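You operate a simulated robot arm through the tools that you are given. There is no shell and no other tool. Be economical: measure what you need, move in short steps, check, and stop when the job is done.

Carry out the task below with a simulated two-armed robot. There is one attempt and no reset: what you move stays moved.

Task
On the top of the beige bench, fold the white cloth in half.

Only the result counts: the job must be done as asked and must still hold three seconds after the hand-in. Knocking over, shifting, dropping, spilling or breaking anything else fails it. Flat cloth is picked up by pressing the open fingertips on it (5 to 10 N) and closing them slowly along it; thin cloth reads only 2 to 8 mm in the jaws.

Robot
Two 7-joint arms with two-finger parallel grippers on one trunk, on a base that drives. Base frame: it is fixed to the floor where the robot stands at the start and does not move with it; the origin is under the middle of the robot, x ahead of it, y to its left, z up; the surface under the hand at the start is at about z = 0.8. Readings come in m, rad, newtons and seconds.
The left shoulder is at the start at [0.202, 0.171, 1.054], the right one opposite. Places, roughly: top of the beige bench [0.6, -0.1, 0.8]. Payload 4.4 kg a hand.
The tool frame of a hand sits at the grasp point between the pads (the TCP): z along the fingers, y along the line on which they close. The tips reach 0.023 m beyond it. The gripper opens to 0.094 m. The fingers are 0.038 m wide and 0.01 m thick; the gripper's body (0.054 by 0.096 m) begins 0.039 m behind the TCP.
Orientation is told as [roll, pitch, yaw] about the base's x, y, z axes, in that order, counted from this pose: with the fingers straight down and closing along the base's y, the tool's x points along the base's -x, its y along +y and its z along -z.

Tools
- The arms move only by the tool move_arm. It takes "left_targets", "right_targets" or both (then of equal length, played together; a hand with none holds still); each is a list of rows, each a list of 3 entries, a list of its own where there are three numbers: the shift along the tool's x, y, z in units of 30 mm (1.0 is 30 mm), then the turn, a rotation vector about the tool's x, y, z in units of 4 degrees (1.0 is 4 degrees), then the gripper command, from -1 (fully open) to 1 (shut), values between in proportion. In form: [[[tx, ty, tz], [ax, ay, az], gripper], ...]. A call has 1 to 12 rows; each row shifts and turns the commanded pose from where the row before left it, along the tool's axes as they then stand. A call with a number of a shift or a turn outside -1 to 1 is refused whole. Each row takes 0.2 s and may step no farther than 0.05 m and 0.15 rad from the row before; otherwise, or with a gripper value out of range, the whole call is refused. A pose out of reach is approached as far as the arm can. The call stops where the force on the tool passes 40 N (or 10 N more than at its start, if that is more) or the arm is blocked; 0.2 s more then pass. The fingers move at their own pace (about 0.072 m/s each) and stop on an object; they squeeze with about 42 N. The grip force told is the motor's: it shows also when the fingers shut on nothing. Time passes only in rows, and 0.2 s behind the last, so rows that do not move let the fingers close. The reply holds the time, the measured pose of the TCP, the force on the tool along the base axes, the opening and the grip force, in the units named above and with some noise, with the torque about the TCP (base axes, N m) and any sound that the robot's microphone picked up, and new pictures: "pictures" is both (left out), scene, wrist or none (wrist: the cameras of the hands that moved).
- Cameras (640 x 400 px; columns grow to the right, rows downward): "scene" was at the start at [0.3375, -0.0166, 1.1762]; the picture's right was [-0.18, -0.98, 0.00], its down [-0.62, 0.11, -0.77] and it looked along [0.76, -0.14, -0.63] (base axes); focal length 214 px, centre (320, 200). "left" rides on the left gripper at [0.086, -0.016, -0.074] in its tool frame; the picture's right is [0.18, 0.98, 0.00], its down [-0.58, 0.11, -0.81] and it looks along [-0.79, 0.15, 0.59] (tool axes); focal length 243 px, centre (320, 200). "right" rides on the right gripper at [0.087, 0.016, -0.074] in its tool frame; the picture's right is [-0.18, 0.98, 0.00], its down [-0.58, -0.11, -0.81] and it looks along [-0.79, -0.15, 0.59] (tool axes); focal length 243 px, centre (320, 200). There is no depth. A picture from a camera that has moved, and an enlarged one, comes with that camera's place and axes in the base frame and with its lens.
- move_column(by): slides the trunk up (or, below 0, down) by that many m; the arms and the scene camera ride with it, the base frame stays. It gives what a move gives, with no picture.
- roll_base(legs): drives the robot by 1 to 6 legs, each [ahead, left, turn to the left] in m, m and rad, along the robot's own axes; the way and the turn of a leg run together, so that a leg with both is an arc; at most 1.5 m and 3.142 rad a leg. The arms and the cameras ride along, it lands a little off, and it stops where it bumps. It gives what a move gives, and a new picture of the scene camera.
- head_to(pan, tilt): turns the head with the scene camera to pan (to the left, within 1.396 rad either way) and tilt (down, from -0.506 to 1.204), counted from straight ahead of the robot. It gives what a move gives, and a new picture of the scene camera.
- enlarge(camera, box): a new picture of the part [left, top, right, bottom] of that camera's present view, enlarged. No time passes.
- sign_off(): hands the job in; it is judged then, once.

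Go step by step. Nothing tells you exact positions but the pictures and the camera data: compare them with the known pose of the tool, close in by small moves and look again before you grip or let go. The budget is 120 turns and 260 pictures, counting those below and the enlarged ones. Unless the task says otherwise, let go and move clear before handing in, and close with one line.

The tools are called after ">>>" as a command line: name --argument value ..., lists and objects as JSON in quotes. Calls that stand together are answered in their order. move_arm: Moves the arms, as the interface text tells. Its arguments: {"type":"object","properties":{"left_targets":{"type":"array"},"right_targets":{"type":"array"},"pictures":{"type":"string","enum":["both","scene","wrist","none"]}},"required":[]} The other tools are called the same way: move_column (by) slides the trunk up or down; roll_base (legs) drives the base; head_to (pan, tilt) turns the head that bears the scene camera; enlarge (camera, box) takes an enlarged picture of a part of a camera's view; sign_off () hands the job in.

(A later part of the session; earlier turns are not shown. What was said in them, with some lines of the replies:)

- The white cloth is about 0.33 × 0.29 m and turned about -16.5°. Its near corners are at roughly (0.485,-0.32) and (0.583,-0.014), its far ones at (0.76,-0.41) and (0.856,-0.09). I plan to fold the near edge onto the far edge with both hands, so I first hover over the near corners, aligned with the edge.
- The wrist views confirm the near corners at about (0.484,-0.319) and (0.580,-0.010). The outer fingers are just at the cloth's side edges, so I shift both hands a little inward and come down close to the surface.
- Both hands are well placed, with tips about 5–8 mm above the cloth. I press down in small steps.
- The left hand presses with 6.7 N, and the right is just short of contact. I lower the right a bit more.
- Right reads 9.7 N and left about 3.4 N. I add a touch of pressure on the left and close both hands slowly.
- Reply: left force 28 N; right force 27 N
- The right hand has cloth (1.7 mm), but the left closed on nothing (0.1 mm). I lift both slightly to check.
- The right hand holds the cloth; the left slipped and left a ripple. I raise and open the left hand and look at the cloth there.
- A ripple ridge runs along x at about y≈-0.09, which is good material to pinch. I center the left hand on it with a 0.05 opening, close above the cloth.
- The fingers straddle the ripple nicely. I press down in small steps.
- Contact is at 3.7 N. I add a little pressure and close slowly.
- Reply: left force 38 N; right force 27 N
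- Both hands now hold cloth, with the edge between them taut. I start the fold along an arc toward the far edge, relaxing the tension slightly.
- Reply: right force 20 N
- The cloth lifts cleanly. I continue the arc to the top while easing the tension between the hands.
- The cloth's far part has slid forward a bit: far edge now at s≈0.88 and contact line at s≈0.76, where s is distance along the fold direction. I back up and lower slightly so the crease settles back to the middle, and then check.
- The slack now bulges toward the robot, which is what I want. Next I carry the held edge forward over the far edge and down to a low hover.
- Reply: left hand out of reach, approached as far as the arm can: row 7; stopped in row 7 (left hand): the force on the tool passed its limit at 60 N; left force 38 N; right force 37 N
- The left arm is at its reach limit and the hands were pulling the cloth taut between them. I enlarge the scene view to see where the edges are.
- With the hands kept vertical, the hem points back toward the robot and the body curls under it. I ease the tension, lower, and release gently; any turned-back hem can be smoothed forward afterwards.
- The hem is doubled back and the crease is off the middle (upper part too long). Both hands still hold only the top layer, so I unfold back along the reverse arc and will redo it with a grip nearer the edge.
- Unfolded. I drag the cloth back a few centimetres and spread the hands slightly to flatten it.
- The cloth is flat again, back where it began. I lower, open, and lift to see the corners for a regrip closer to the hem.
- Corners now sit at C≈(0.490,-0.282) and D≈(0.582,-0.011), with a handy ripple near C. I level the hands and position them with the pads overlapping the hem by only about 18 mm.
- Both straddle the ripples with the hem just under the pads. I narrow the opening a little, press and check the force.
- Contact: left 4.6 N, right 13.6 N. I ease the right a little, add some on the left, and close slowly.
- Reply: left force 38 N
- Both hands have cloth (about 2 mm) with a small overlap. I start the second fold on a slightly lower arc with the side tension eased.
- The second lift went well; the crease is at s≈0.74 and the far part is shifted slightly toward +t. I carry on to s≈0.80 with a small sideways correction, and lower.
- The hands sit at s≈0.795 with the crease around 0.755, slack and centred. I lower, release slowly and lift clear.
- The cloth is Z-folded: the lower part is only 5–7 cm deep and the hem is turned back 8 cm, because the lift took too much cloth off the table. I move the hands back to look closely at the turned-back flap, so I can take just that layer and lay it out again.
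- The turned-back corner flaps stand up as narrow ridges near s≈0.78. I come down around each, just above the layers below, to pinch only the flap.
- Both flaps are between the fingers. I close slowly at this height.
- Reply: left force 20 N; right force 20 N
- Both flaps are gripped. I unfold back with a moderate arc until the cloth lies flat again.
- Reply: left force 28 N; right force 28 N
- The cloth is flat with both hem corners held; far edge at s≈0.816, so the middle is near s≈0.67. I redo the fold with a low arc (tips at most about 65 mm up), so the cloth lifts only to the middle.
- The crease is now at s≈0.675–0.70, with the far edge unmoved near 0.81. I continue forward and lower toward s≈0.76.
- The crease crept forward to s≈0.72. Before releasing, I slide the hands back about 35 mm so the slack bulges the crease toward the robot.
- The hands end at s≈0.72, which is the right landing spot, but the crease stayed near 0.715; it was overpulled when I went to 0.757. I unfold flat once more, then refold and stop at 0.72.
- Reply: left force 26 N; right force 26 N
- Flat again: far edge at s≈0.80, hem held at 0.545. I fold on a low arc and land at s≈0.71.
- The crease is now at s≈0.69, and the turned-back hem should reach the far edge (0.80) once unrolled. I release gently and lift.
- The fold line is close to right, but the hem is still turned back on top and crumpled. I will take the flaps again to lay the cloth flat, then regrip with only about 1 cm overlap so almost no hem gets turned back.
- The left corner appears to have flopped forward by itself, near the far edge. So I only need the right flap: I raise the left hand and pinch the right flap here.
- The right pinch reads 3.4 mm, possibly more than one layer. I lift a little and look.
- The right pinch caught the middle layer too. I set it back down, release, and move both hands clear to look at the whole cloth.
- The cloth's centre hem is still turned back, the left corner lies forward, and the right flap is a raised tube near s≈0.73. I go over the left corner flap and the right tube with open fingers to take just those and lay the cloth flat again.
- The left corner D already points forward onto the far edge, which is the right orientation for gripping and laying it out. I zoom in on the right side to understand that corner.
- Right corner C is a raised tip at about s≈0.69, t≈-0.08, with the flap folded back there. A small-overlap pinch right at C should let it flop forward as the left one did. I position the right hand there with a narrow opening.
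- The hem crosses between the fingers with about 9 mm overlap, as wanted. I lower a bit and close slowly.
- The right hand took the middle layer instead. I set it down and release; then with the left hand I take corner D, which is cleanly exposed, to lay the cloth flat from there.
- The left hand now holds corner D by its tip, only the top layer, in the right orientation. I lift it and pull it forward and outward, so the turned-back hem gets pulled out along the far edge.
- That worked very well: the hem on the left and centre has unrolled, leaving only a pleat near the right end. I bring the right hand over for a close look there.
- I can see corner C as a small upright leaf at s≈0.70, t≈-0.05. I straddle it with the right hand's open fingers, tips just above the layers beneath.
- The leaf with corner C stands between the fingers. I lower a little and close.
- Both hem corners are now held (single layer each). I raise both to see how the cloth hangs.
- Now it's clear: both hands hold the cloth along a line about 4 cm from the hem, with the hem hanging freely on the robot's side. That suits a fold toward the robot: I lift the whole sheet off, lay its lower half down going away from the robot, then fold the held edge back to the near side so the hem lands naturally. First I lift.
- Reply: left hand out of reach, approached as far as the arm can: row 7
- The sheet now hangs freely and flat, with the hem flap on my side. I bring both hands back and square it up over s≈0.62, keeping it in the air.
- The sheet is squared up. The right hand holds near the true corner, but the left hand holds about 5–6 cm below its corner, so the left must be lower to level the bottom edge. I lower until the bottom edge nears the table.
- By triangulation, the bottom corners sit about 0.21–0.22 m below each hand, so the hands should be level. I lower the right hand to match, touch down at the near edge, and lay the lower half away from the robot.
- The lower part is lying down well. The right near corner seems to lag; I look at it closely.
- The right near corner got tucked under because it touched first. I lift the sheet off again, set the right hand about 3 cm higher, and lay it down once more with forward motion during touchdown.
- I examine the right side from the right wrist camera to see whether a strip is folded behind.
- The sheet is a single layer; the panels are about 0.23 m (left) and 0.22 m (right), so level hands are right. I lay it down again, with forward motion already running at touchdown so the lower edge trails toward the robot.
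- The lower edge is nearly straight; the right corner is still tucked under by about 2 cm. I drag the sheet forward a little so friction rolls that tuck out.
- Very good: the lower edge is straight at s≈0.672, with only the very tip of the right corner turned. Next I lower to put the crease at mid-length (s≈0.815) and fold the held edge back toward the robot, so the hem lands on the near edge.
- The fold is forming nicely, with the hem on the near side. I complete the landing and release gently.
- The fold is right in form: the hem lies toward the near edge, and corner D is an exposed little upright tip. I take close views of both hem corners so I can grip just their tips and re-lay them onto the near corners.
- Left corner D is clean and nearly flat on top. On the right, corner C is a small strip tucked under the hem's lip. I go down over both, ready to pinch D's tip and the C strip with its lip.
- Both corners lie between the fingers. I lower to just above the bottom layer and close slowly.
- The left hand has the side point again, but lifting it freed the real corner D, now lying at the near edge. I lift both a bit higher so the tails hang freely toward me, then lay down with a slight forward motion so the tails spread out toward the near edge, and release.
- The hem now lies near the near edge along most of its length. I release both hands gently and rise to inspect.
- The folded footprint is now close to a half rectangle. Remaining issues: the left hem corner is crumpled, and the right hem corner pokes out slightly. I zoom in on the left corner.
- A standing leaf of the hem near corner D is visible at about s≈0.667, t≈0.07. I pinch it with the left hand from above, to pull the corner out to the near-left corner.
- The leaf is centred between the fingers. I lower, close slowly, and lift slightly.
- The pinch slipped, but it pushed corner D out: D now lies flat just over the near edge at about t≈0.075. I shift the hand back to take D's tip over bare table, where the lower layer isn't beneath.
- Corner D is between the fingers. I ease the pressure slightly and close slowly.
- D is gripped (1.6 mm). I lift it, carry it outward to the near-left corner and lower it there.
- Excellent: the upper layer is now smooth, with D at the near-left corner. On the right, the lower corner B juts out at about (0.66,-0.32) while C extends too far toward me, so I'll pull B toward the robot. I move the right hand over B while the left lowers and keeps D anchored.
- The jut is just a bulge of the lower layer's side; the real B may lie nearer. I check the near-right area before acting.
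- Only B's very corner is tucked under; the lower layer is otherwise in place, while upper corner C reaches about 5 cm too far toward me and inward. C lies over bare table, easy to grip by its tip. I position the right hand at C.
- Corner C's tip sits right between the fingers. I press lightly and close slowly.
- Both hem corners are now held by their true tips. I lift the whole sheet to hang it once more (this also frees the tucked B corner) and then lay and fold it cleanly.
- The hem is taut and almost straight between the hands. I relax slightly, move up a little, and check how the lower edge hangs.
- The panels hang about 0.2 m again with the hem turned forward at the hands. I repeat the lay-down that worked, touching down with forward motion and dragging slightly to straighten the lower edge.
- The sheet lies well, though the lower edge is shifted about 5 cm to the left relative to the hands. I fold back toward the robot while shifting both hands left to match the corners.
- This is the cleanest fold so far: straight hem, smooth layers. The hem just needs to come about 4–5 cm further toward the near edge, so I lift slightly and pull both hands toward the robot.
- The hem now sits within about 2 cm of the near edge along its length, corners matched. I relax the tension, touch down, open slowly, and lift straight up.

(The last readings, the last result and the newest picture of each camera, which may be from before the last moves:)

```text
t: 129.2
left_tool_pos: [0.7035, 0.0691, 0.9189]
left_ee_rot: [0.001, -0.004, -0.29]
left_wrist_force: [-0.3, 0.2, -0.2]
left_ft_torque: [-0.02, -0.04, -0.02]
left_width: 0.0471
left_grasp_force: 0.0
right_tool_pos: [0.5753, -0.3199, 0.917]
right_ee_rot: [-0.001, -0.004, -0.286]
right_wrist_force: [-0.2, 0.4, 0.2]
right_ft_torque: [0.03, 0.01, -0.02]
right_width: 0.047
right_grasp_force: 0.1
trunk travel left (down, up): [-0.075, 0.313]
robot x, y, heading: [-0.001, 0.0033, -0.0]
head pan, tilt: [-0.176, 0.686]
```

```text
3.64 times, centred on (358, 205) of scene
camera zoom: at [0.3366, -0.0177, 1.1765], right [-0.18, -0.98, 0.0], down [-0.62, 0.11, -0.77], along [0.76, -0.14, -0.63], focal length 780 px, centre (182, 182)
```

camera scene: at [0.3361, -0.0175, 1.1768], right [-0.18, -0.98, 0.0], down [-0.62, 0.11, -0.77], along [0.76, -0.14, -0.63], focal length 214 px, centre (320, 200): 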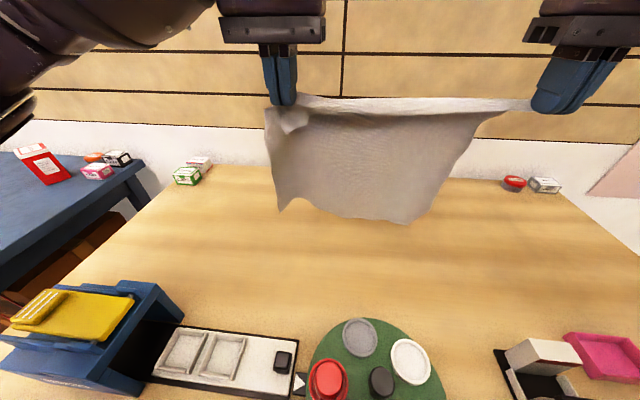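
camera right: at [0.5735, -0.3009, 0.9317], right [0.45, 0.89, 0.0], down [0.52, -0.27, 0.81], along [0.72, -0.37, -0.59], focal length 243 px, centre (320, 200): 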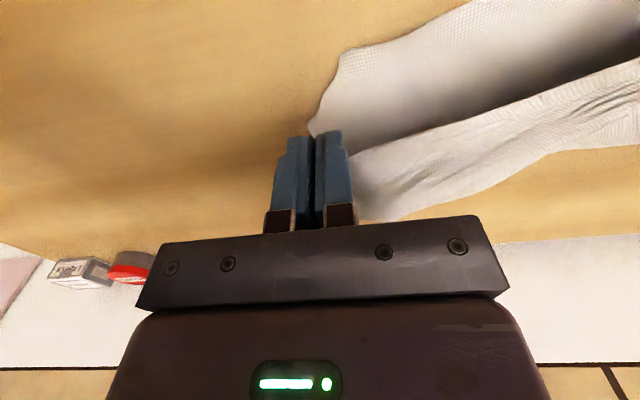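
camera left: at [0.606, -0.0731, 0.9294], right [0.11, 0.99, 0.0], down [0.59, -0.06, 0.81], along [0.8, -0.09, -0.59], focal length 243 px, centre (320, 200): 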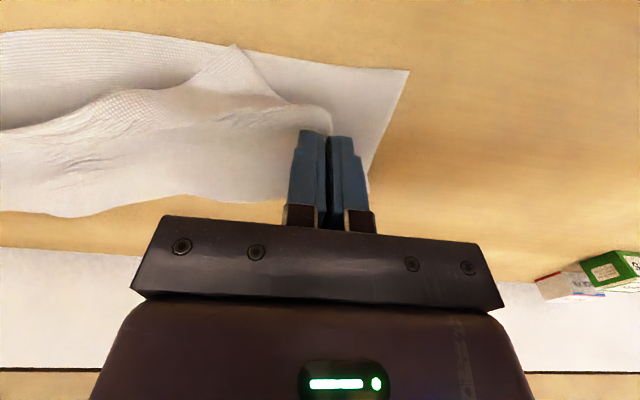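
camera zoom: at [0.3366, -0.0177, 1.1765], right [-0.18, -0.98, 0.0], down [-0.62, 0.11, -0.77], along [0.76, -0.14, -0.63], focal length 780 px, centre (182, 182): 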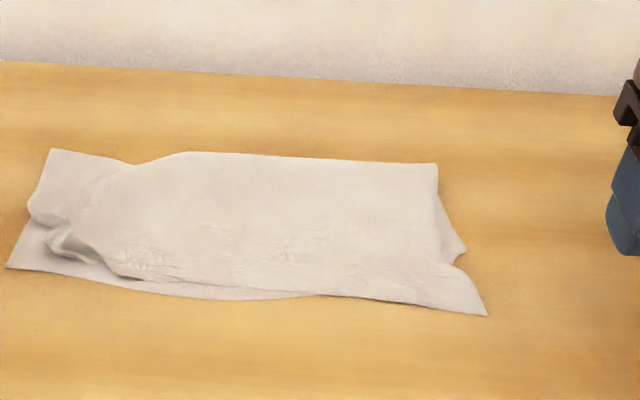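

The result is now nearly right: a clean half rectangle, except for the left end where corner D is crumpled. I zoom in there.

>>> enlarge --camera "scene" --box '[265, 185, 329, 230]'

>>> enlarge --camera "left" --box '[0, 0, 400, 250]'

```text
8.89 times, centred on (297, 208) of scene
camera zoom: at [0.3366, -0.0177, 1.1765], right [-0.18, -0.98, 0.0], down [-0.62, 0.11, -0.77], along [0.76, -0.14, -0.63], focal length 1906 px, centre (524, 133)
```

zoom: 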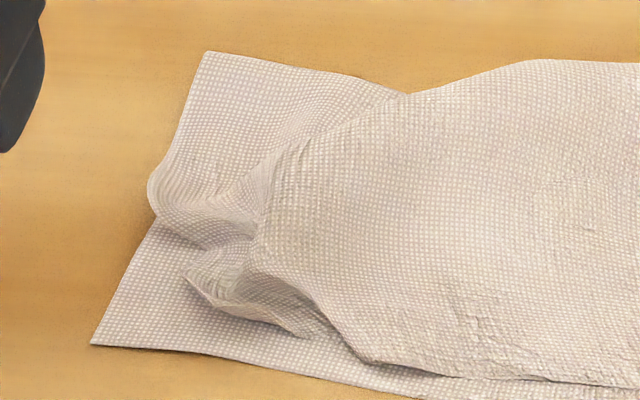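

```text
1.60 times, centred on (200, 125) of left
camera zoom: at [0.6174, 0.0776, 0.9944], right [0.11, 0.99, 0.0], down [0.58, -0.06, 0.81], along [0.8, -0.09, -0.59], focal length 388 px, centre (512, 320)
```

zoom: 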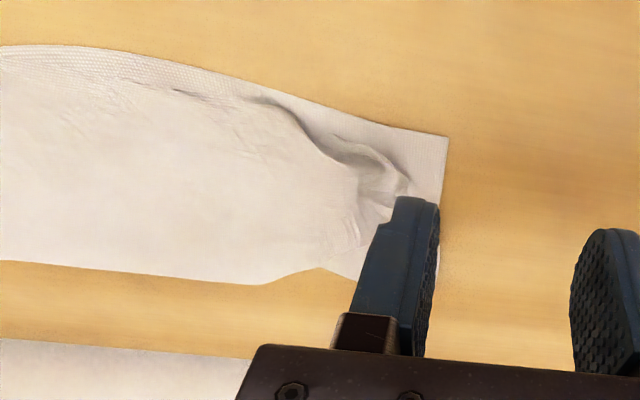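

A raised lip of the crumpled corner is at about s≈0.70, t≈0.20. I pinch it with the left hand from above.

>>> move_arm --left_targets '[[[-0.39, -0.84, 0], [0, 0, 0], 0], [[-0.39, -0.84, 0], [0, 0, 0], 0], [[-0.39, -0.84, 0], [0, 0, 0], 0], [[0, 0, 0.8], [0, 0, 0], 0], [[0, 0, 0.8], [0, 0, 0], 0], [[0, 0, 0.8], [0, 0, 0], 0], [[0, 0, 0.3], [0, 0, 0], 0]]' --pictures "none"

>>> enlarge --camera "left" --box '[150, 20, 470, 220]'

```text
t: 130.8
left_tool_pos: [0.7161, -0.0115, 0.8352]
left_ee_rot: [0.001, -0.004, -0.29]
left_wrist_force: [-0.3, 0.5, -0.4]
left_ft_torque: [0.03, -0.02, -0.01]
left_width: 0.0469
left_grasp_force: 0.0
right_tool_pos: [0.5772, -0.3215, 0.9156]
right_ee_rot: [0.0, -0.001, -0.286]
right_wrist_force: [0.5, 0.5, 0.7]
right_ft_torque: [-0.02, 0.02, 0.0]
right_width: 0.0469
right_grasp_force: 0.1
trunk travel left (down, up): [-0.075, 0.313]
robot x, y, heading: [-0.0018, -0.0006, -0.0]
head pan, tilt: [-0.176, 0.686]
```

```text
2.00 times, centred on (310, 120) of left
camera zoom: at [0.6291, -0.0035, 0.9109], right [0.1, 0.99, 0.0], down [0.59, -0.06, 0.81], along [0.8, -0.09, -0.59], focal length 485 px, centre (340, 360)
```

zoom: 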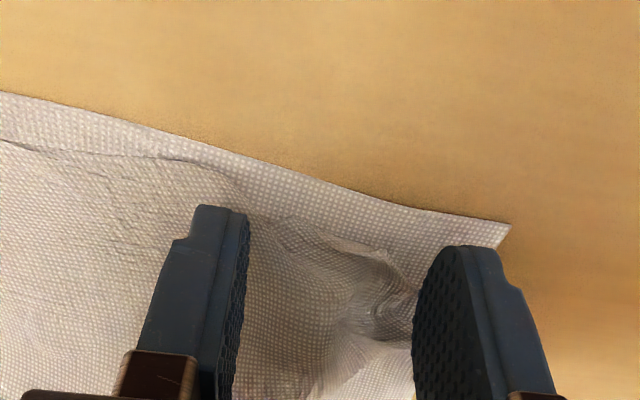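

The flap's free edge lies between the fingers. I lower and close slowly.

>>> move_arm --left_targets '[[[0, 0, 0.17], [0, 0, 0], 0], [[0, 0, 0], [0, 0, 0], 0.15], [[0, 0, 0], [0, 0, 0], 0.3], [[0, 0, 0], [0, 0, 0], 0.45], [[0, 0, 0], [0, 0, 0], 0.6], [[0, 0, 0], [0, 0, 0], 0.75], [[0, 0, 0], [0, 0, 0], 0.9], [[0, 0, 0], [0, 0, 0], 1], [[0, 0, 0], [0, 0, 0], 1], [[0, 0, -0.6], [0, 0, 0], 1], [[0, 0, -0.6], [0, 0, 0], 1]]' --pictures "none"

>>> enlarge --camera "scene" --box '[260, 165, 388, 245]'

```text
t: 133.2
left_tool_pos: [0.7161, -0.0105, 0.8659]
left_ee_rot: [0.001, -0.005, -0.289]
left_wrist_force: [-0.1, 0.3, -0.2]
left_ft_torque: [-0.02, -0.03, -0.04]
left_width: 0.002
left_grasp_force: 41.6
right_tool_pos: [0.576, -0.3207, 0.916]
right_ee_rot: [0.001, -0.003, -0.287]
right_wrist_force: [1.2, 0.2, 0.6]
right_ft_torque: [0.01, -0.04, 0.01]
right_width: 0.0472
right_grasp_force: 0.1
trunk travel left (down, up): [-0.075, 0.313]
robot x, y, heading: [-0.0018, -0.0008, -0.002]
head pan, tilt: [-0.176, 0.686]
```

```text
5.00 times, centred on (324, 205) of scene
camera zoom: at [0.337, -0.0175, 1.1763], right [-0.18, -0.98, 0.0], down [-0.62, 0.11, -0.77], along [0.76, -0.14, -0.63], focal length 1072 px, centre (300, 175)
```

zoom: 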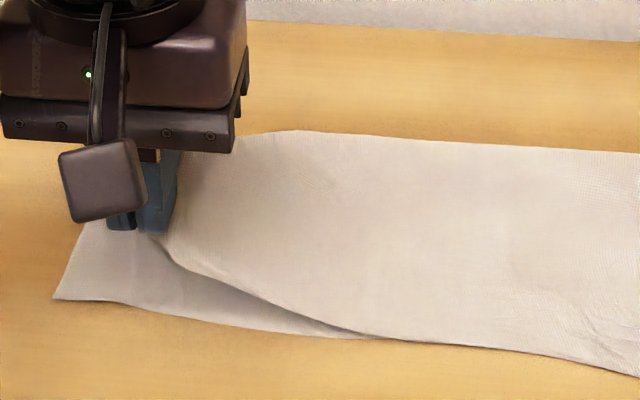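

Gripped: the hem is now smooth up to the hand. I move the corner outward and toward me to A, and lower it.

>>> move_arm --left_targets '[[[0.1, 0.4, -0.3], [0, 0, 0], 1], [[0.2, 0.4, 0], [0, 0, 0], 1], [[0.2, 0.35, 0.2], [0, 0, 0], 1], [[0.1, 0.1, 0.4], [0, 0, 0], 1], [[0, 0, 0.5], [0, 0, 0], 1], [[0, 0, 0.3], [0, 0, 0], 1], [[0, 0, 0], [0, 0, 0], 1]]' --pictures "none"

>>> enlarge --camera "scene" --box '[260, 150, 452, 270]'

>>> enlarge --camera "left" --box '[100, 20, 460, 245]'

```text
t: 134.8
left_tool_pos: [0.7101, 0.0276, 0.8337]
left_ee_rot: [-0.001, -0.003, -0.29]
left_wrist_force: [-1.5, 0.6, 2.6]
left_ft_torque: [-0.05, -0.05, -0.01]
left_width: 0.0025
left_grasp_force: 42.0
right_tool_pos: [0.5755, -0.3206, 0.9169]
right_ee_rot: [0.0, -0.004, -0.284]
right_wrist_force: [0.3, 0.6, -0.3]
right_ft_torque: [-0.01, -0.01, -0.02]
right_width: 0.0471
right_grasp_force: 0.1
trunk travel left (down, up): [-0.075, 0.313]
robot x, y, heading: [-0.0002, 0.0005, 0.002]
head pan, tilt: [-0.176, 0.686]
```

```text
3.33 times, centred on (356, 210) of scene
camera zoom: at [0.337, -0.0176, 1.1764], right [-0.18, -0.98, 0.0], down [-0.62, 0.11, -0.77], along [0.76, -0.14, -0.63], focal length 715 px, centre (200, 167)
```

zoom: 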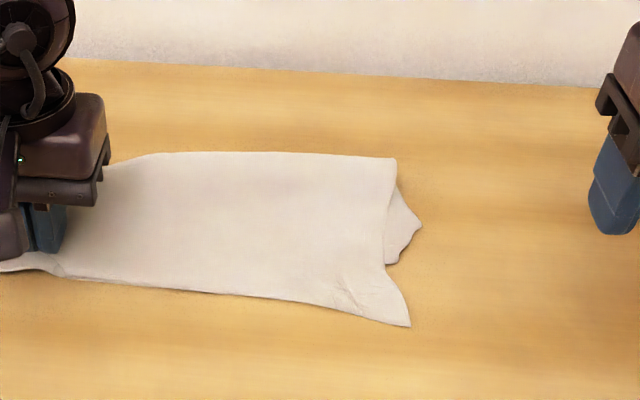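

```text
1.78 times, centred on (280, 132) of left
camera zoom: at [0.6227, 0.0366, 0.9099], right [0.11, 0.99, 0.0], down [0.59, -0.06, 0.81], along [0.8, -0.09, -0.59], focal length 431 px, centre (391, 320)
```

zoom: 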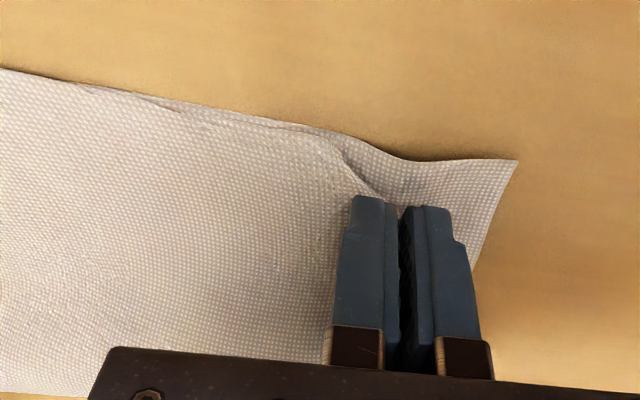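

Excellent: the upper half now covers the lower half almost exactly. I release the left hand gently, lift clear, and inspect.

>>> move_arm --left_targets '[[[0, 0, 0.05], [0, 0, 0], 0.85], [[0, 0, 0], [0, 0, 0], 0.7], [[0, 0, 0], [0, 0, 0], 0.6], [[0, 0, -0.3], [0, 0, 0], 0.6], [[0, 0, -0.8], [0, 0, 0], 0.6], [[0, 0, -0.9], [0, 0, 0], 0.5], [[0, 0.3, -0.9], [0, 0, 0], 0.3], [[0.5, 0.9, -0.3], [0, 0, 0], 0], [[0.5, 0.9, 0], [0, 0, 0], 0], [[0, 0.9, 0], [0, 0, 0], 0]]' --pictures "none"

>>> enlarge --camera "scene" --box '[260, 150, 452, 270]'

```text
t: 137.0
left_tool_pos: [0.7063, 0.1242, 0.9263]
left_ee_rot: [-0.003, -0.003, -0.289]
left_wrist_force: [0.3, -0.1, 0.3]
left_ft_torque: [0.0, 0.01, 0.01]
left_width: 0.0472
left_grasp_force: 0.1
right_tool_pos: [0.5758, -0.3189, 0.9154]
right_ee_rot: [-0.002, 0.0, -0.288]
right_wrist_force: [-0.4, 0.2, 0.9]
right_ft_torque: [0.0, -0.02, 0.02]
right_width: 0.047
right_grasp_force: 0.3
trunk travel left (down, up): [-0.075, 0.313]
robot x, y, heading: [0.0029, -0.0018, -0.003]
head pan, tilt: [-0.176, 0.686]
```

```text
3.33 times, centred on (356, 210) of scene
camera zoom: at [0.3374, -0.0172, 1.1761], right [-0.18, -0.98, 0.0], down [-0.62, 0.11, -0.77], along [0.76, -0.14, -0.63], focal length 715 px, centre (200, 167)
```

zoom: 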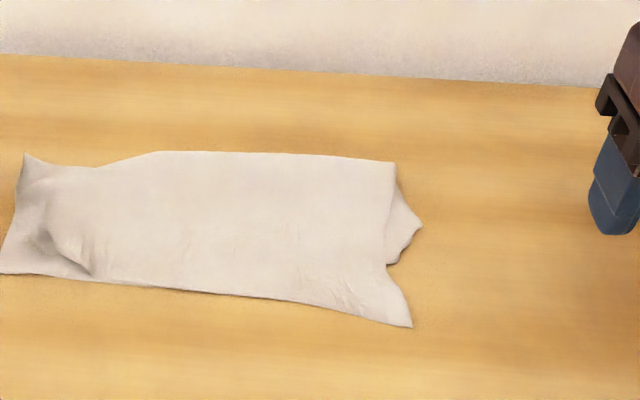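

I look closer at the left end.

>>> enlarge --camera "scene" --box '[256, 190, 320, 240]'

>>> enlarge --camera "left" --box '[0, 0, 360, 225]'

```text
8.00 times, centred on (288, 215) of scene
camera zoom: at [0.3374, -0.0172, 1.1761], right [-0.18, -0.98, 0.0], down [-0.62, 0.11, -0.77], along [0.76, -0.14, -0.63], focal length 1716 px, centre (576, 80)
```

zoom: 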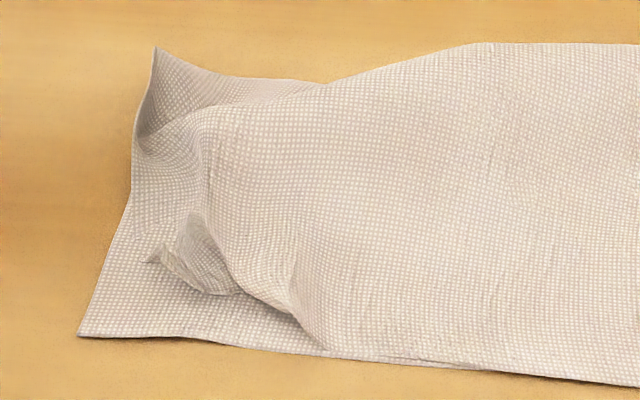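

```text
1.78 times, centred on (180, 112) of left
camera zoom: at [0.6185, 0.1319, 1.0033], right [0.1, 0.99, 0.0], down [0.59, -0.06, 0.81], along [0.8, -0.09, -0.59], focal length 431 px, centre (569, 356)
```

zoom: 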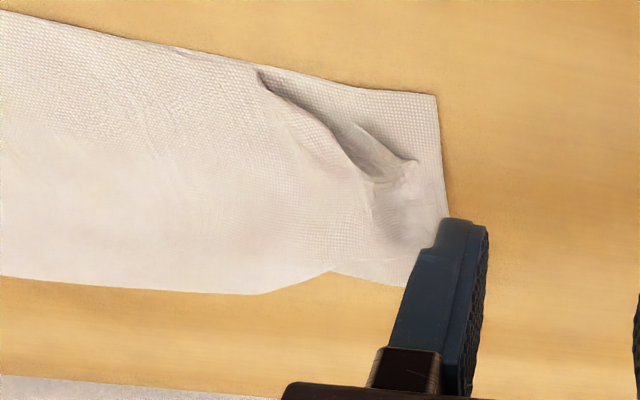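

Left is good: corner D is now about 3 cm from A. On the right, C still reaches roughly 5–6 cm past its mate, so I grip C's tip (over bare table) to re-lay that corner slightly farther back.

>>> move_arm --right_targets '[[[0.075, 0.95, 0], [0, 0, 0], 0.15], [[0.075, 0.95, 0], [0, 0, 0], 0.15], [[0.075, 0.95, 0], [0, 0, 0], 0.15], [[0.075, 0.95, 0], [0, 0, 0], 0.15], [[0, 0, 0.9], [0, 0, 0], 0.15], [[0, 0, 0.9], [0, 0, 0], 0.15], [[0, 0, 0.9], [0, 0, 0], 0.15]]' --pictures "none"

>>> enlarge --camera "right" --box '[160, 40, 480, 240]'

```text
t: 138.6
left_tool_pos: [0.706, 0.1228, 0.9266]
left_ee_rot: [-0.002, -0.002, -0.288]
left_wrist_force: [0.3, -0.5, -0.4]
left_ft_torque: [0.06, 0.01, -0.03]
left_width: 0.047
left_grasp_force: 0.1
right_tool_pos: [0.6002, -0.2108, 0.8339]
right_ee_rot: [0.001, -0.002, -0.288]
right_wrist_force: [0.0, 0.4, 0.6]
right_ft_torque: [-0.02, 0.02, -0.01]
right_width: 0.0401
right_grasp_force: 0.0
trunk travel left (down, up): [-0.075, 0.313]
robot x, y, heading: [-0.0008, -0.0019, -0.004]
head pan, tilt: [-0.176, 0.686]
```

```text
2.00 times, centred on (320, 140) of right
camera zoom: at [0.5222, -0.1698, 0.9091], right [0.46, 0.89, 0.0], down [0.53, -0.27, 0.81], along [0.72, -0.37, -0.59], focal length 485 px, centre (320, 320)
```

zoom: 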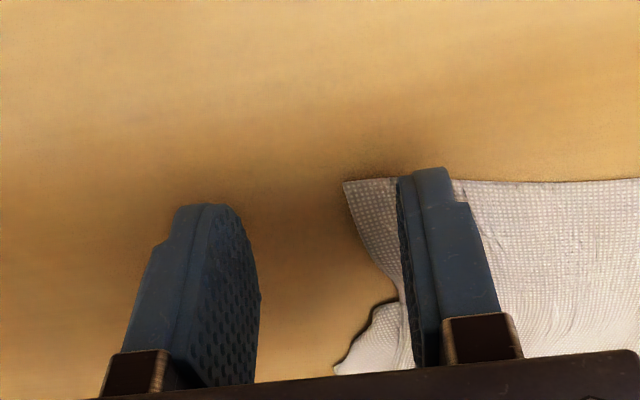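

C's tip is just beside the right finger; I centre on it, press lightly, and close.

>>> move_arm --right_targets '[[[0.2, 0.25, 0.1], [0, 0, 0], 0.15], [[0, 0, 0.15], [0, 0, 0], 0.15], [[0, 0, 0.08], [0, 0, 0], 0.15], [[0, 0, 0], [0, 0, 0], 0.3], [[0, 0, 0], [0, 0, 0], 0.4], [[0, 0, 0], [0, 0, 0], 0.5], [[0, 0, 0], [0, 0, 0], 0.6], [[0, 0, 0], [0, 0, 0], 0.7], [[0, 0, 0], [0, 0, 0], 0.85], [[0, 0, 0], [0, 0, 0], 1], [[0, 0, 0], [0, 0, 0], 1], [[0, 0, -0.4], [0, 0, 0], 1]]' --pictures "none"

```text
t: 141.2
left_tool_pos: [0.7058, 0.1222, 0.9275]
left_ee_rot: [-0.001, -0.003, -0.29]
left_wrist_force: [-0.2, 0.3, 1.0]
left_ft_torque: [-0.01, -0.02, 0.03]
left_width: 0.0471
left_grasp_force: 0.1
right_tool_pos: [0.5952, -0.2003, 0.8388]
right_ee_rot: [-0.001, -0.003, -0.285]
right_wrist_force: [0.3, -0.3, -0.3]
right_ft_torque: [0.02, -0.03, -0.01]
right_width: 0.0003
right_grasp_force: 42.1
trunk travel left (down, up): [-0.075, 0.313]
robot x, y, heading: [-0.0009, 0.0012, -0.003]
head pan, tilt: [-0.176, 0.686]
```

The grip reads 0.3 mm: missed. I open, lift a little, and look.

>>> move_arm --right_targets '[[[0, 0, -0.5], [0, 0, 0], 0.6], [[0, 0, 0], [0, 0, 0], 0.15], [[0, 0, 0], [0, 0, 0], 0.15]]' --pictures "none"

>>> enlarge --camera "right" --box '[160, 40, 480, 240]'

```text
t: 142.0
left_tool_pos: [0.7051, 0.1232, 0.9279]
left_ee_rot: [-0.001, -0.003, -0.289]
left_wrist_force: [0.6, 0.2, 0.6]
left_ft_torque: [-0.04, -0.02, 0.0]
left_width: 0.0469
left_grasp_force: 0.0
right_tool_pos: [0.5967, -0.2005, 0.8523]
right_ee_rot: [0.0, -0.002, -0.286]
right_wrist_force: [-0.8, 0.8, 0.0]
right_ft_torque: [-0.01, 0.0, -0.01]
right_width: 0.04
right_grasp_force: 0.1
trunk travel left (down, up): [-0.075, 0.313]
robot x, y, heading: [-0.0009, -0.0027, 0.002]
head pan, tilt: [-0.176, 0.686]
```

```text
2.00 times, centred on (320, 140) of right
camera zoom: at [0.5178, -0.1603, 0.9267], right [0.45, 0.89, 0.0], down [0.52, -0.27, 0.81], along [0.72, -0.37, -0.59], focal length 485 px, centre (320, 320)
```

zoom: 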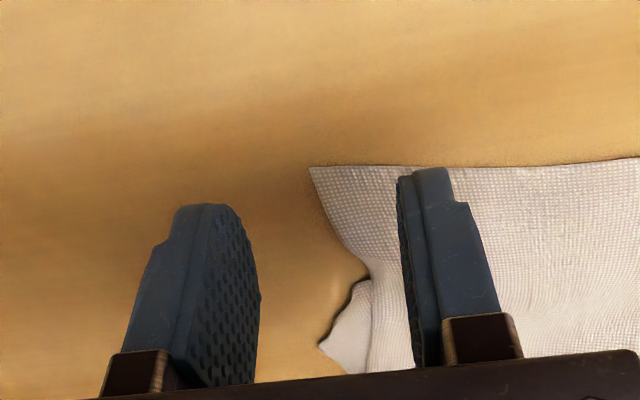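

C lies flat right between the fingers. I try again with a firmer press (checking the force first).

>>> move_arm --right_targets '[[[-0.1, 0.15, 0.5], [0, 0, 0], 0.05], [[0, 0, 0.35], [0, 0, 0], 0.05], [[0, 0, 0.12], [0, 0, 0], 0.05], [[0, 0, 0], [0, 0, 0], 0.05]]' --pictures "none"

```text
t: 143.0
left_tool_pos: [0.7048, 0.1241, 0.9293]
left_ee_rot: [0.0, -0.005, -0.289]
left_wrist_force: [-0.3, -0.3, 0.1]
left_ft_torque: [0.0, 0.04, 0.0]
left_width: 0.0472
left_grasp_force: 0.1
right_tool_pos: [0.6023, -0.1971, 0.8243]
right_ee_rot: [0.002, -0.006, -0.287]
right_wrist_force: [-0.8, -2.5, 13.5]
right_ft_torque: [0.22, -0.31, -0.09]
right_width: 0.0435
right_grasp_force: 0.1
trunk travel left (down, up): [-0.075, 0.313]
robot x, y, heading: [-0.0003, 0.001, 0.0]
head pan, tilt: [-0.176, 0.686]
```

>>> move_arm --right_targets '[[[0, 0, -0.03], [0, 0, 0], 0.1], [[0, 0, 0], [0, 0, 0], 0.2], [[0, 0, 0], [0, 0, 0], 0.3], [[0, 0, 0], [0, 0, 0], 0.4], [[0, 0, 0], [0, 0, 0], 0.5], [[0, 0, 0], [0, 0, 0], 0.6], [[0, 0, 0], [0, 0, 0], 0.7], [[0, 0, 0], [0, 0, 0], 0.8], [[0, 0, 0], [0, 0, 0], 0.9], [[0, 0, 0], [0, 0, 0], 1], [[0, 0, 0], [0, 0, 0], 1]]' --pictures "none"

```text
t: 145.4
left_tool_pos: [0.7048, 0.1234, 0.9279]
left_ee_rot: [-0.002, -0.003, -0.289]
left_wrist_force: [0.4, 0.8, 0.2]
left_ft_torque: [0.01, 0.02, 0.03]
left_width: 0.0472
left_grasp_force: 0.1
right_tool_pos: [0.6001, -0.1971, 0.8239]
right_ee_rot: [0.0, -0.004, -0.286]
right_wrist_force: [-0.3, -0.7, 17.1]
right_ft_torque: [-0.02, -0.17, -0.04]
right_width: 0.0016
right_grasp_force: 41.7
trunk travel left (down, up): [-0.075, 0.313]
robot x, y, heading: [-0.0027, 0.003, -0.002]
head pan, tilt: [-0.176, 0.686]
```

C is gripped (1.6 mm). I lift it over past the crease so the lower layer extends a bit farther, before folding back.

>>> move_arm --right_targets '[[[-0.12, 0, -1], [0, 0, 0], 1], [[-0.5, -0.05, -1], [0, 0, 0], 1], [[-0.73, -0.1, -0.83], [0, 0, 0], 1], [[-0.83, -0.1, -0.67], [0, 0, 0], 1], [[-0.93, -0.1, -0.35], [0, 0, 0], 1], [[-0.93, -0.1, -0.15], [0, 0, 0], 1], [[-0.9, -0.1, 0], [0, 0, 0], 1], [[-0.93, 0, 0.3], [0, 0, 0], 1], [[-0.9, 0, 0.6], [0, 0, 0], 1], [[-0.3, 0, 0.5], [0, 0, 0], 1], [[0, 0, 0], [0, 0, 0], 1]]' --pictures "none"

>>> enlarge --camera "scene" --box '[260, 140, 452, 260]'

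```text
t: 147.8
left_tool_pos: [0.7055, 0.1233, 0.9268]
left_ee_rot: [-0.002, -0.004, -0.29]
left_wrist_force: [0.5, 0.1, -0.3]
left_ft_torque: [-0.02, 0.02, -0.01]
left_width: 0.0471
left_grasp_force: 0.1
right_tool_pos: [0.7895, -0.2871, 0.9049]
right_ee_rot: [0.001, -0.003, -0.286]
right_wrist_force: [0.4, 0.1, 0.9]
right_ft_torque: [-0.02, -0.01, -0.02]
right_width: 0.0014
right_grasp_force: 41.7
right hand out of reach, approached as far as the arm can: row 9, 10
trunk travel left (down, up): [-0.075, 0.313]
robot x, y, heading: [-0.003, 0.0033, 0.004]
head pan, tilt: [-0.176, 0.686]
```

```text
3.33 times, centred on (356, 200) of scene
camera zoom: at [0.3373, -0.0174, 1.1763], right [-0.18, -0.98, 0.0], down [-0.62, 0.11, -0.77], along [0.76, -0.14, -0.63], focal length 715 px, centre (200, 200)
```

zoom: 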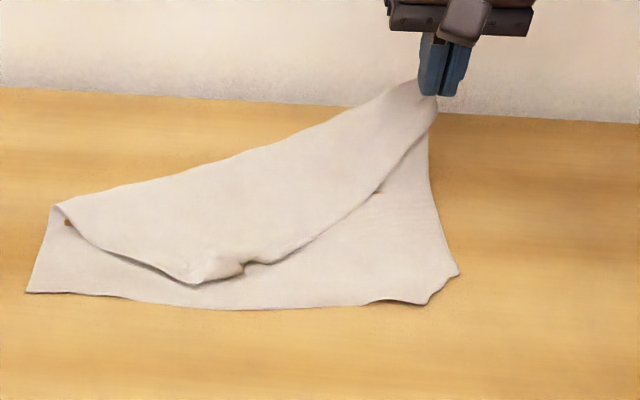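

The lower half is lying out nicely. I fold C back toward me onto B's place.

>>> move_arm --right_targets '[[[0.45, 0, -0.93], [0, 0, 0], 1], [[1.0, 0, -0.5], [0, 0, 0], 1], [[1.0, 0, 0], [0, 0, 0], 1], [[1.0, 0, 0.5], [0, 0, 0], 1], [[0.83, 0, 0.83], [0, 0, 0], 1], [[0.6, 0, 1.0], [0, 0, 0], 1], [[0.35, 0, 1.0], [0, 0, 0], 1], [[0.17, 0, 0.4], [0, 0, 0], 1], [[0, 0, 0], [0, 0, 0], 1]]' --pictures "none"

>>> enlarge --camera "scene" --box '[260, 150, 452, 270]'

```text
t: 149.8
left_tool_pos: [0.7058, 0.1224, 0.9267]
left_ee_rot: [-0.002, -0.005, -0.291]
left_wrist_force: [-0.3, -0.3, -0.5]
left_ft_torque: [0.01, 0.01, 0.03]
left_width: 0.0472
left_grasp_force: 0.0
right_tool_pos: [0.6347, -0.2404, 0.8363]
right_ee_rot: [0.0, -0.003, -0.286]
right_wrist_force: [0.2, -0.3, 0.5]
right_ft_torque: [-0.01, 0.01, -0.01]
right_width: 0.0018
right_grasp_force: 42.4
trunk travel left (down, up): [-0.075, 0.313]
robot x, y, heading: [-0.0014, 0.0001, -0.006]
head pan, tilt: [-0.176, 0.686]
```

```text
3.33 times, centred on (356, 210) of scene
camera zoom: at [0.3372, -0.0174, 1.1763], right [-0.18, -0.98, 0.0], down [-0.62, 0.11, -0.77], along [0.76, -0.14, -0.63], focal length 715 px, centre (200, 167)
```

zoom: 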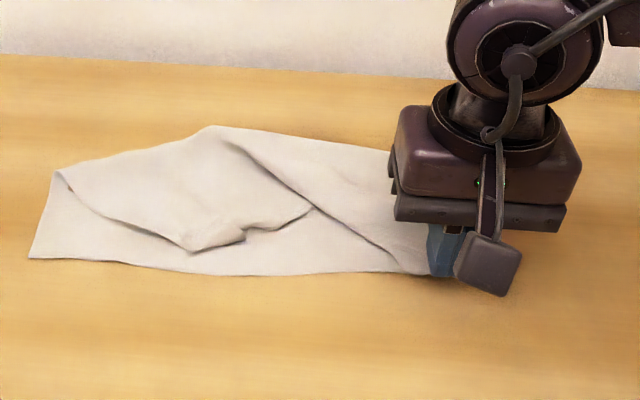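

C now sits on B's place and stays anchored. The left corner D was dragged in to about (0.69,-0.083) with a raised tip; I bring the left hand over it.

>>> move_arm --left_targets '[[[-0.195, -0.97, 0], [0, 0, 0], 0], [[-0.195, -0.97, 0], [0, 0, 0], 0], [[-0.195, -0.97, 0], [0, 0, 0], 0], [[-0.195, -0.97, 0], [0, 0, 0], 0], [[-0.195, -0.97, 0], [0, 0, 0], 0], [[-0.195, -0.97, 0], [0, 0, 0], 0], [[-0.195, -0.97, 0], [0, 0, 0], 0], [[0, 0, 0.9], [0, 0, 0], 0], [[0, 0, 0.9], [0, 0, 0], 0], [[0, 0, 0.9], [0, 0, 0], 0], [[0, 0, 0.3], [0, 0, 0], 0]]' --pictures "none"

>>> enlarge --camera "left" --box '[150, 20, 470, 220]'

```text
t: 152.2
left_tool_pos: [0.6874, -0.0839, 0.8391]
left_ee_rot: [-0.002, -0.003, -0.292]
left_wrist_force: [0.2, -0.7, 0.1]
left_ft_torque: [-0.01, 0.06, 0.01]
left_width: 0.0469
left_grasp_force: 0.0
right_tool_pos: [0.6362, -0.2407, 0.8363]
right_ee_rot: [0.0, -0.002, -0.285]
right_wrist_force: [0.3, -0.3, 0.2]
right_ft_torque: [0.05, 0.0, 0.01]
right_width: 0.0015
right_grasp_force: 42.1
trunk travel left (down, up): [-0.075, 0.313]
robot x, y, heading: [0.0008, -0.0019, -0.001]
head pan, tilt: [-0.176, 0.686]
```

```text
2.00 times, centred on (310, 120) of left
camera zoom: at [0.5998, -0.0755, 0.9154], right [0.11, 0.99, 0.0], down [0.59, -0.06, 0.81], along [0.8, -0.09, -0.59], focal length 485 px, centre (340, 360)
```

zoom: 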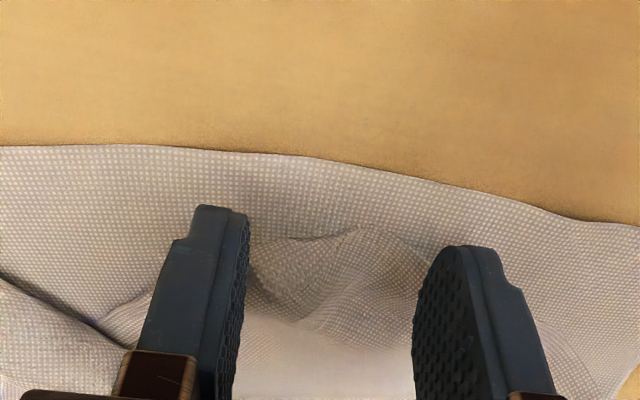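

D's pointed tip is between the fingers. I lower just above the lower layer and close slowly.

>>> move_arm --left_targets '[[[0, 0, 0.32], [0, 0, 0], 0], [[0, 0, 0], [0, 0, 0], 0.15], [[0, 0, 0], [0, 0, 0], 0.3], [[0, 0, 0], [0, 0, 0], 0.45], [[0, 0, 0], [0, 0, 0], 0.6], [[0, 0, 0], [0, 0, 0], 0.75], [[0, 0, 0], [0, 0, 0], 0.9], [[0, 0, 0], [0, 0, 0], 1], [[0, 0, 0], [0, 0, 0], 1], [[0, 0, -0.6], [0, 0, 0], 1]]' --pictures "none"

>>> enlarge --camera "scene" --box '[260, 150, 452, 270]'

```text
t: 154.4
left_tool_pos: [0.6871, -0.0839, 0.8479]
left_ee_rot: [0.0, -0.003, -0.29]
left_wrist_force: [-0.1, 0.2, 0.6]
left_ft_torque: [-0.01, 0.03, 0.01]
left_width: 0.0
left_grasp_force: 42.1
right_tool_pos: [0.6353, -0.2411, 0.8362]
right_ee_rot: [0.0, -0.004, -0.285]
right_wrist_force: [-0.3, 0.3, -0.3]
right_ft_torque: [0.0, 0.02, -0.02]
right_width: 0.0015
right_grasp_force: 42.2
trunk travel left (down, up): [-0.075, 0.313]
robot x, y, heading: [-0.0011, -0.0008, -0.003]
head pan, tilt: [-0.176, 0.686]
```

```text
3.33 times, centred on (356, 210) of scene
camera zoom: at [0.3367, -0.0175, 1.1765], right [-0.18, -0.98, 0.0], down [-0.62, 0.11, -0.77], along [0.76, -0.14, -0.63], focal length 715 px, centre (200, 167)
```

zoom: 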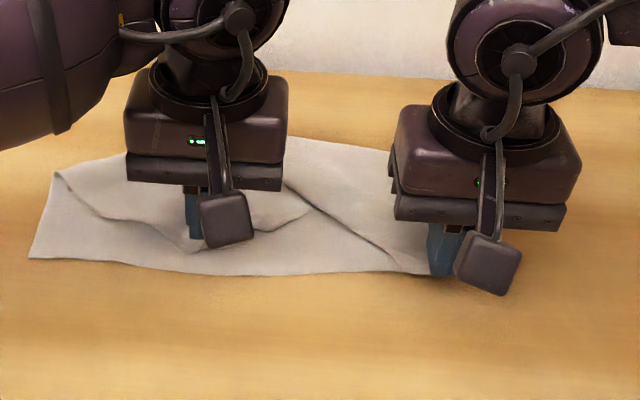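

Missed (0 mm). I reopen, go a few millimetres farther in and slightly lower, and try again.

>>> move_arm --left_targets '[[[0, 0, -0.3], [0, 0, 0], 0.5], [[-0.3, 0.05, 0], [0, 0, 0], 0], [[0, 0, 0.5], [0, 0, 0], 0], [[0, 0, 0.48], [0, 0, 0], 0], [[0, 0, 0], [0, 0, 0], 0.15], [[0, 0, 0], [0, 0, 0], 0.3], [[0, 0, 0], [0, 0, 0], 0.45], [[0, 0, 0], [0, 0, 0], 0.6], [[0, 0, 0], [0, 0, 0], 0.75], [[0, 0, 0], [0, 0, 0], 0.9], [[0, 0, 0], [0, 0, 0], 1], [[0, 0, 0], [0, 0, 0], 1]]' --pictures "none"

```text
t: 157.0
left_tool_pos: [0.6963, -0.0857, 0.8269]
left_ee_rot: [-0.002, -0.006, -0.29]
left_wrist_force: [0.5, -1.2, 6.5]
left_ft_torque: [-0.05, -0.1, 0.0]
left_width: 0.0023
left_grasp_force: 41.7
right_tool_pos: [0.6364, -0.24, 0.8355]
right_ee_rot: [0.002, -0.003, -0.287]
right_wrist_force: [-0.2, -0.6, -0.1]
right_ft_torque: [-0.03, -0.01, 0.01]
right_width: 0.0017
right_grasp_force: 42.2
trunk travel left (down, up): [-0.075, 0.313]
robot x, y, heading: [-0.0022, -0.0004, 0.001]
head pan, tilt: [-0.176, 0.686]
```

It reads 2.3 mm. I lift and check that only the top layer comes.

>>> move_arm --left_targets '[[[0, 0, -0.8], [0, 0, 0], 1], [[0, 0.2, -0.7], [0, 0, 0], 1], [[0, 0, 0], [0, 0, 0], 1]]' --pictures "none"

>>> enlarge --camera "scene" --box '[260, 150, 452, 270]'

```text
t: 157.8
left_tool_pos: [0.6976, -0.0788, 0.8711]
left_ee_rot: [-0.002, 0.0, -0.291]
left_wrist_force: [0.2, -0.1, -0.1]
left_ft_torque: [-0.02, 0.0, -0.02]
left_width: 0.0023
left_grasp_force: 41.5
right_tool_pos: [0.6357, -0.2404, 0.8359]
right_ee_rot: [0.002, -0.002, -0.287]
right_wrist_force: [0.1, 0.6, 0.2]
right_ft_torque: [-0.04, -0.02, -0.01]
right_width: 0.0017
right_grasp_force: 42.0
trunk travel left (down, up): [-0.075, 0.313]
robot x, y, heading: [-0.0065, -0.0001, -0.004]
head pan, tilt: [-0.176, 0.686]
```

```text
3.33 times, centred on (356, 210) of scene
camera zoom: at [0.3376, -0.0176, 1.176], right [-0.18, -0.98, 0.0], down [-0.62, 0.11, -0.77], along [0.76, -0.14, -0.63], focal length 715 px, centre (200, 167)
```

zoom: 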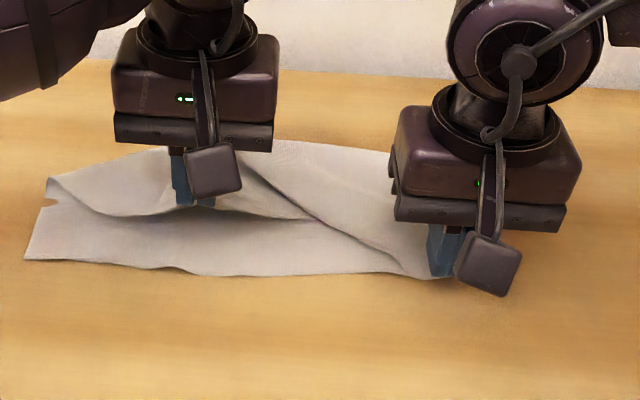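

Only the top layer is held. I carry D outward to corner A and lower it.

>>> move_arm --left_targets '[[[0, 0.6, -0.3], [0, 0, 0], 1], [[0.1, 0.7, 0], [0, 0, 0], 1], [[0.1, 0.7, 0], [0, 0, 0], 1], [[0.1, 0.7, 0], [0, 0, 0], 1], [[0.1, 0.6, 0.2], [0, 0, 0], 1], [[0.1, 0.2, 0.5], [0, 0, 0], 1], [[0, 0, 0.6], [0, 0, 0], 1], [[0, 0, 0.3], [0, 0, 0], 1], [[0, 0, 0], [0, 0, 0], 1]]' --pictures "none"

>>> enlarge --camera "scene" --box '[250, 150, 442, 270]'

```text
t: 159.8
left_tool_pos: [0.714, 0.0237, 0.833]
left_ee_rot: [-0.004, -0.003, -0.292]
left_wrist_force: [-7.1, -26.5, 1.4]
left_ft_torque: [-0.7, 0.16, -0.35]
left_width: 0.0025
left_grasp_force: 42.5
right_tool_pos: [0.6357, -0.2395, 0.8365]
right_ee_rot: [0.004, -0.002, -0.287]
right_wrist_force: [7.0, 26.8, -0.5]
right_ft_torque: [0.65, -0.13, 0.64]
right_width: 0.0016
right_grasp_force: 41.9
trunk travel left (down, up): [-0.075, 0.313]
robot x, y, heading: [0.0015, -0.0021, -0.001]
head pan, tilt: [-0.176, 0.686]
```

```text
3.33 times, centred on (346, 210) of scene
camera zoom: at [0.3372, -0.0176, 1.1763], right [-0.18, -0.98, 0.0], down [-0.62, 0.11, -0.77], along [0.76, -0.14, -0.63], focal length 715 px, centre (233, 167)
```

zoom: 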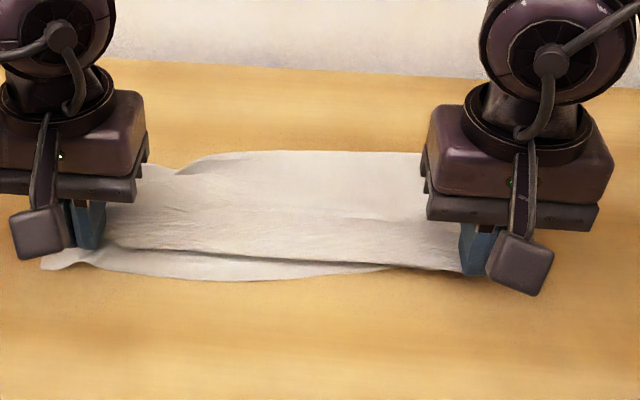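

The hem is straight and close to the near edge. I ease the tension, nudge both hands slightly toward me, touch down, and open only a little before lifting straight up.

>>> move_arm --left_targets '[[[0.25, -0.15, 0], [0, 0, 0], 1], [[0.2, -0.1, 0.1], [0, 0, 0], 1], [[0, 0, 0.1], [0, 0, 0], 1], [[0, 0, 0], [0, 0, 0], 0.85], [[0, 0, 0], [0, 0, 0], 0.75], [[0, 0, 0], [0, 0, 0], 0.7], [[0, 0, -0.3], [0, 0, 0], 0.7], [[0, 0, -0.8], [0, 0, 0], 0.7], [[0, 0, -0.9], [0, 0, 0], 0.6], [[0, 0.5, -0.9], [0, 0, 0], 0.5], [[0.3, 0.95, 0], [0, 0, 0], 0.3], [[0.3, 0.95, 0], [0, 0, 0], 0]]' --right_targets '[[[0.1, 0.1, 0], [0, 0, 0], 1], [[0.1, 0.1, 0.1], [0, 0, 0], 1], [[0, 0, 0.15], [0, 0, 0], 1], [[0, 0, 0], [0, 0, 0], 0.85], [[0, 0, 0], [0, 0, 0], 0.75], [[0, 0, 0], [0, 0, 0], 0.7], [[0, 0, -0.3], [0, 0, 0], 0.7], [[0, 0, -0.8], [0, 0, 0], 0.7], [[0, 0, -0.9], [0, 0, 0], 0.6], [[0, -0.5, -0.9], [0, 0, 0], 0.5], [[0.3, -0.95, 0], [0, 0, 0], 0.3], [[0.3, -0.95, 0], [0, 0, 0], 0]]' --pictures "none"

>>> enlarge --camera "scene" --box '[250, 150, 442, 270]'

```text
t: 162.4
left_tool_pos: [0.7005, 0.0952, 0.915]
left_ee_rot: [-0.001, -0.004, -0.291]
left_wrist_force: [0.5, -0.6, 0.5]
left_ft_torque: [0.0, 0.0, 0.0]
left_width: 0.047
left_grasp_force: 0.0
right_tool_pos: [0.5947, -0.2961, 0.9146]
right_ee_rot: [-0.001, -0.005, -0.287]
right_wrist_force: [-0.3, 0.4, 0.3]
right_ft_torque: [0.01, -0.02, -0.03]
right_width: 0.0471
right_grasp_force: 0.0
trunk travel left (down, up): [-0.075, 0.313]
robot x, y, heading: [-0.0007, -0.0015, 0.002]
head pan, tilt: [-0.176, 0.686]
```

```text
3.33 times, centred on (346, 210) of scene
camera zoom: at [0.3365, -0.0176, 1.1766], right [-0.18, -0.98, 0.0], down [-0.62, 0.11, -0.77], along [0.76, -0.14, -0.63], focal length 715 px, centre (233, 167)
```

zoom: 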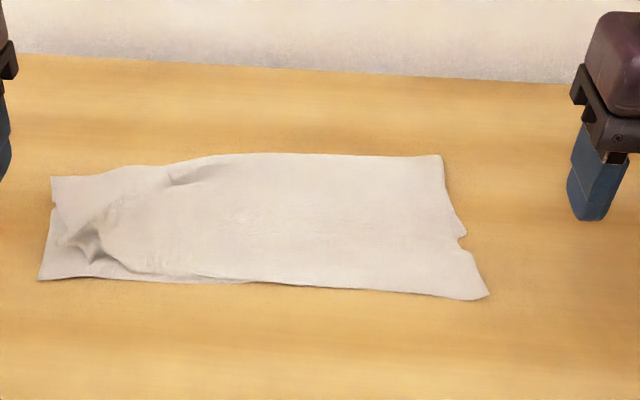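

Very good: right corners match and the hem runs along the near edge. I check the left corner once more.

>>> enlarge --camera "scene" --box '[255, 195, 319, 240]'

```text
8.89 times, centred on (287, 218) of scene
camera zoom: at [0.3365, -0.0176, 1.1766], right [-0.18, -0.98, 0.0], down [-0.62, 0.11, -0.77], along [0.76, -0.14, -0.63], focal length 1906 px, centre (613, 44)
```

zoom: 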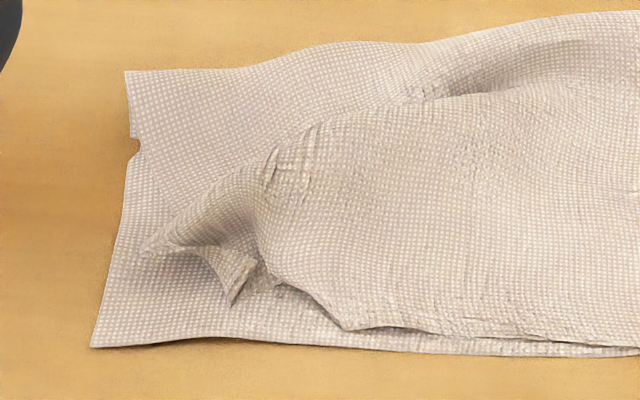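

Corner D lies within about 3–4 cm of A, the right corners match, and the cloth lies folded in half. I move both hands up and clear.

>>> move_arm --left_targets '[[[0.3, 0.5, -0.9], [0, 0, 0], 0], [[0.3, 0.5, -0.9], [0, 0, 0], 0], [[0.3, 0.5, -0.9], [0, 0, 0], 0], [[0, 0, 0], [0, 0, 0], 0]]' --right_targets '[[[0, -0.5, -0.9], [0, 0, 0], 0], [[0, -0.5, -0.9], [0, 0, 0], 0], [[0, -0.5, -0.9], [0, 0, 0], 0], [[0, 0, 0], [0, 0, 0], 0]]' --pictures "scene"

```text
t: 163.4
left_tool_pos: [0.6899, 0.1475, 0.9923]
left_ee_rot: [-0.003, -0.002, -0.289]
left_wrist_force: [-0.1, 0.3, 0.0]
left_ft_torque: [0.01, 0.01, 0.0]
left_width: 0.0469
left_grasp_force: 0.1
right_tool_pos: [0.5806, -0.3395, 0.9938]
right_ee_rot: [-0.001, 0.0, -0.287]
right_wrist_force: [0.3, -0.1, -0.1]
right_ft_torque: [-0.02, -0.01, -0.03]
right_width: 0.047
right_grasp_force: 0.0
trunk travel left (down, up): [-0.075, 0.313]
robot x, y, heading: [-0.0013, -0.0002, -0.005]
head pan, tilt: [-0.176, 0.686]
camera scene: at [0.3381, -0.0175, 1.1757], right [-0.18, -0.98, 0.0], down [-0.62, 0.11, -0.77], along [0.76, -0.14, -0.63], focal length 214 px, centre (320, 200)
```

scene: 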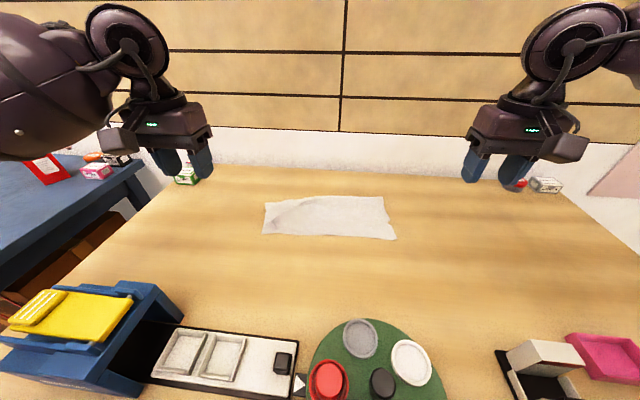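

The cloth lies as a half-size rectangle on the bench, the other objects are where they were, and the hands are clear. I hand in.

>>> sign_off

```text
The job is handed in.
```

The white cloth lies folded in half on the beige bench and the job is handed in, but the fold isn't perfect: the left hem corner is slightly crumpled and about 3–4 cm off its mate, and the tip of the lower right corner may still be tucked under. No other object looks moved.
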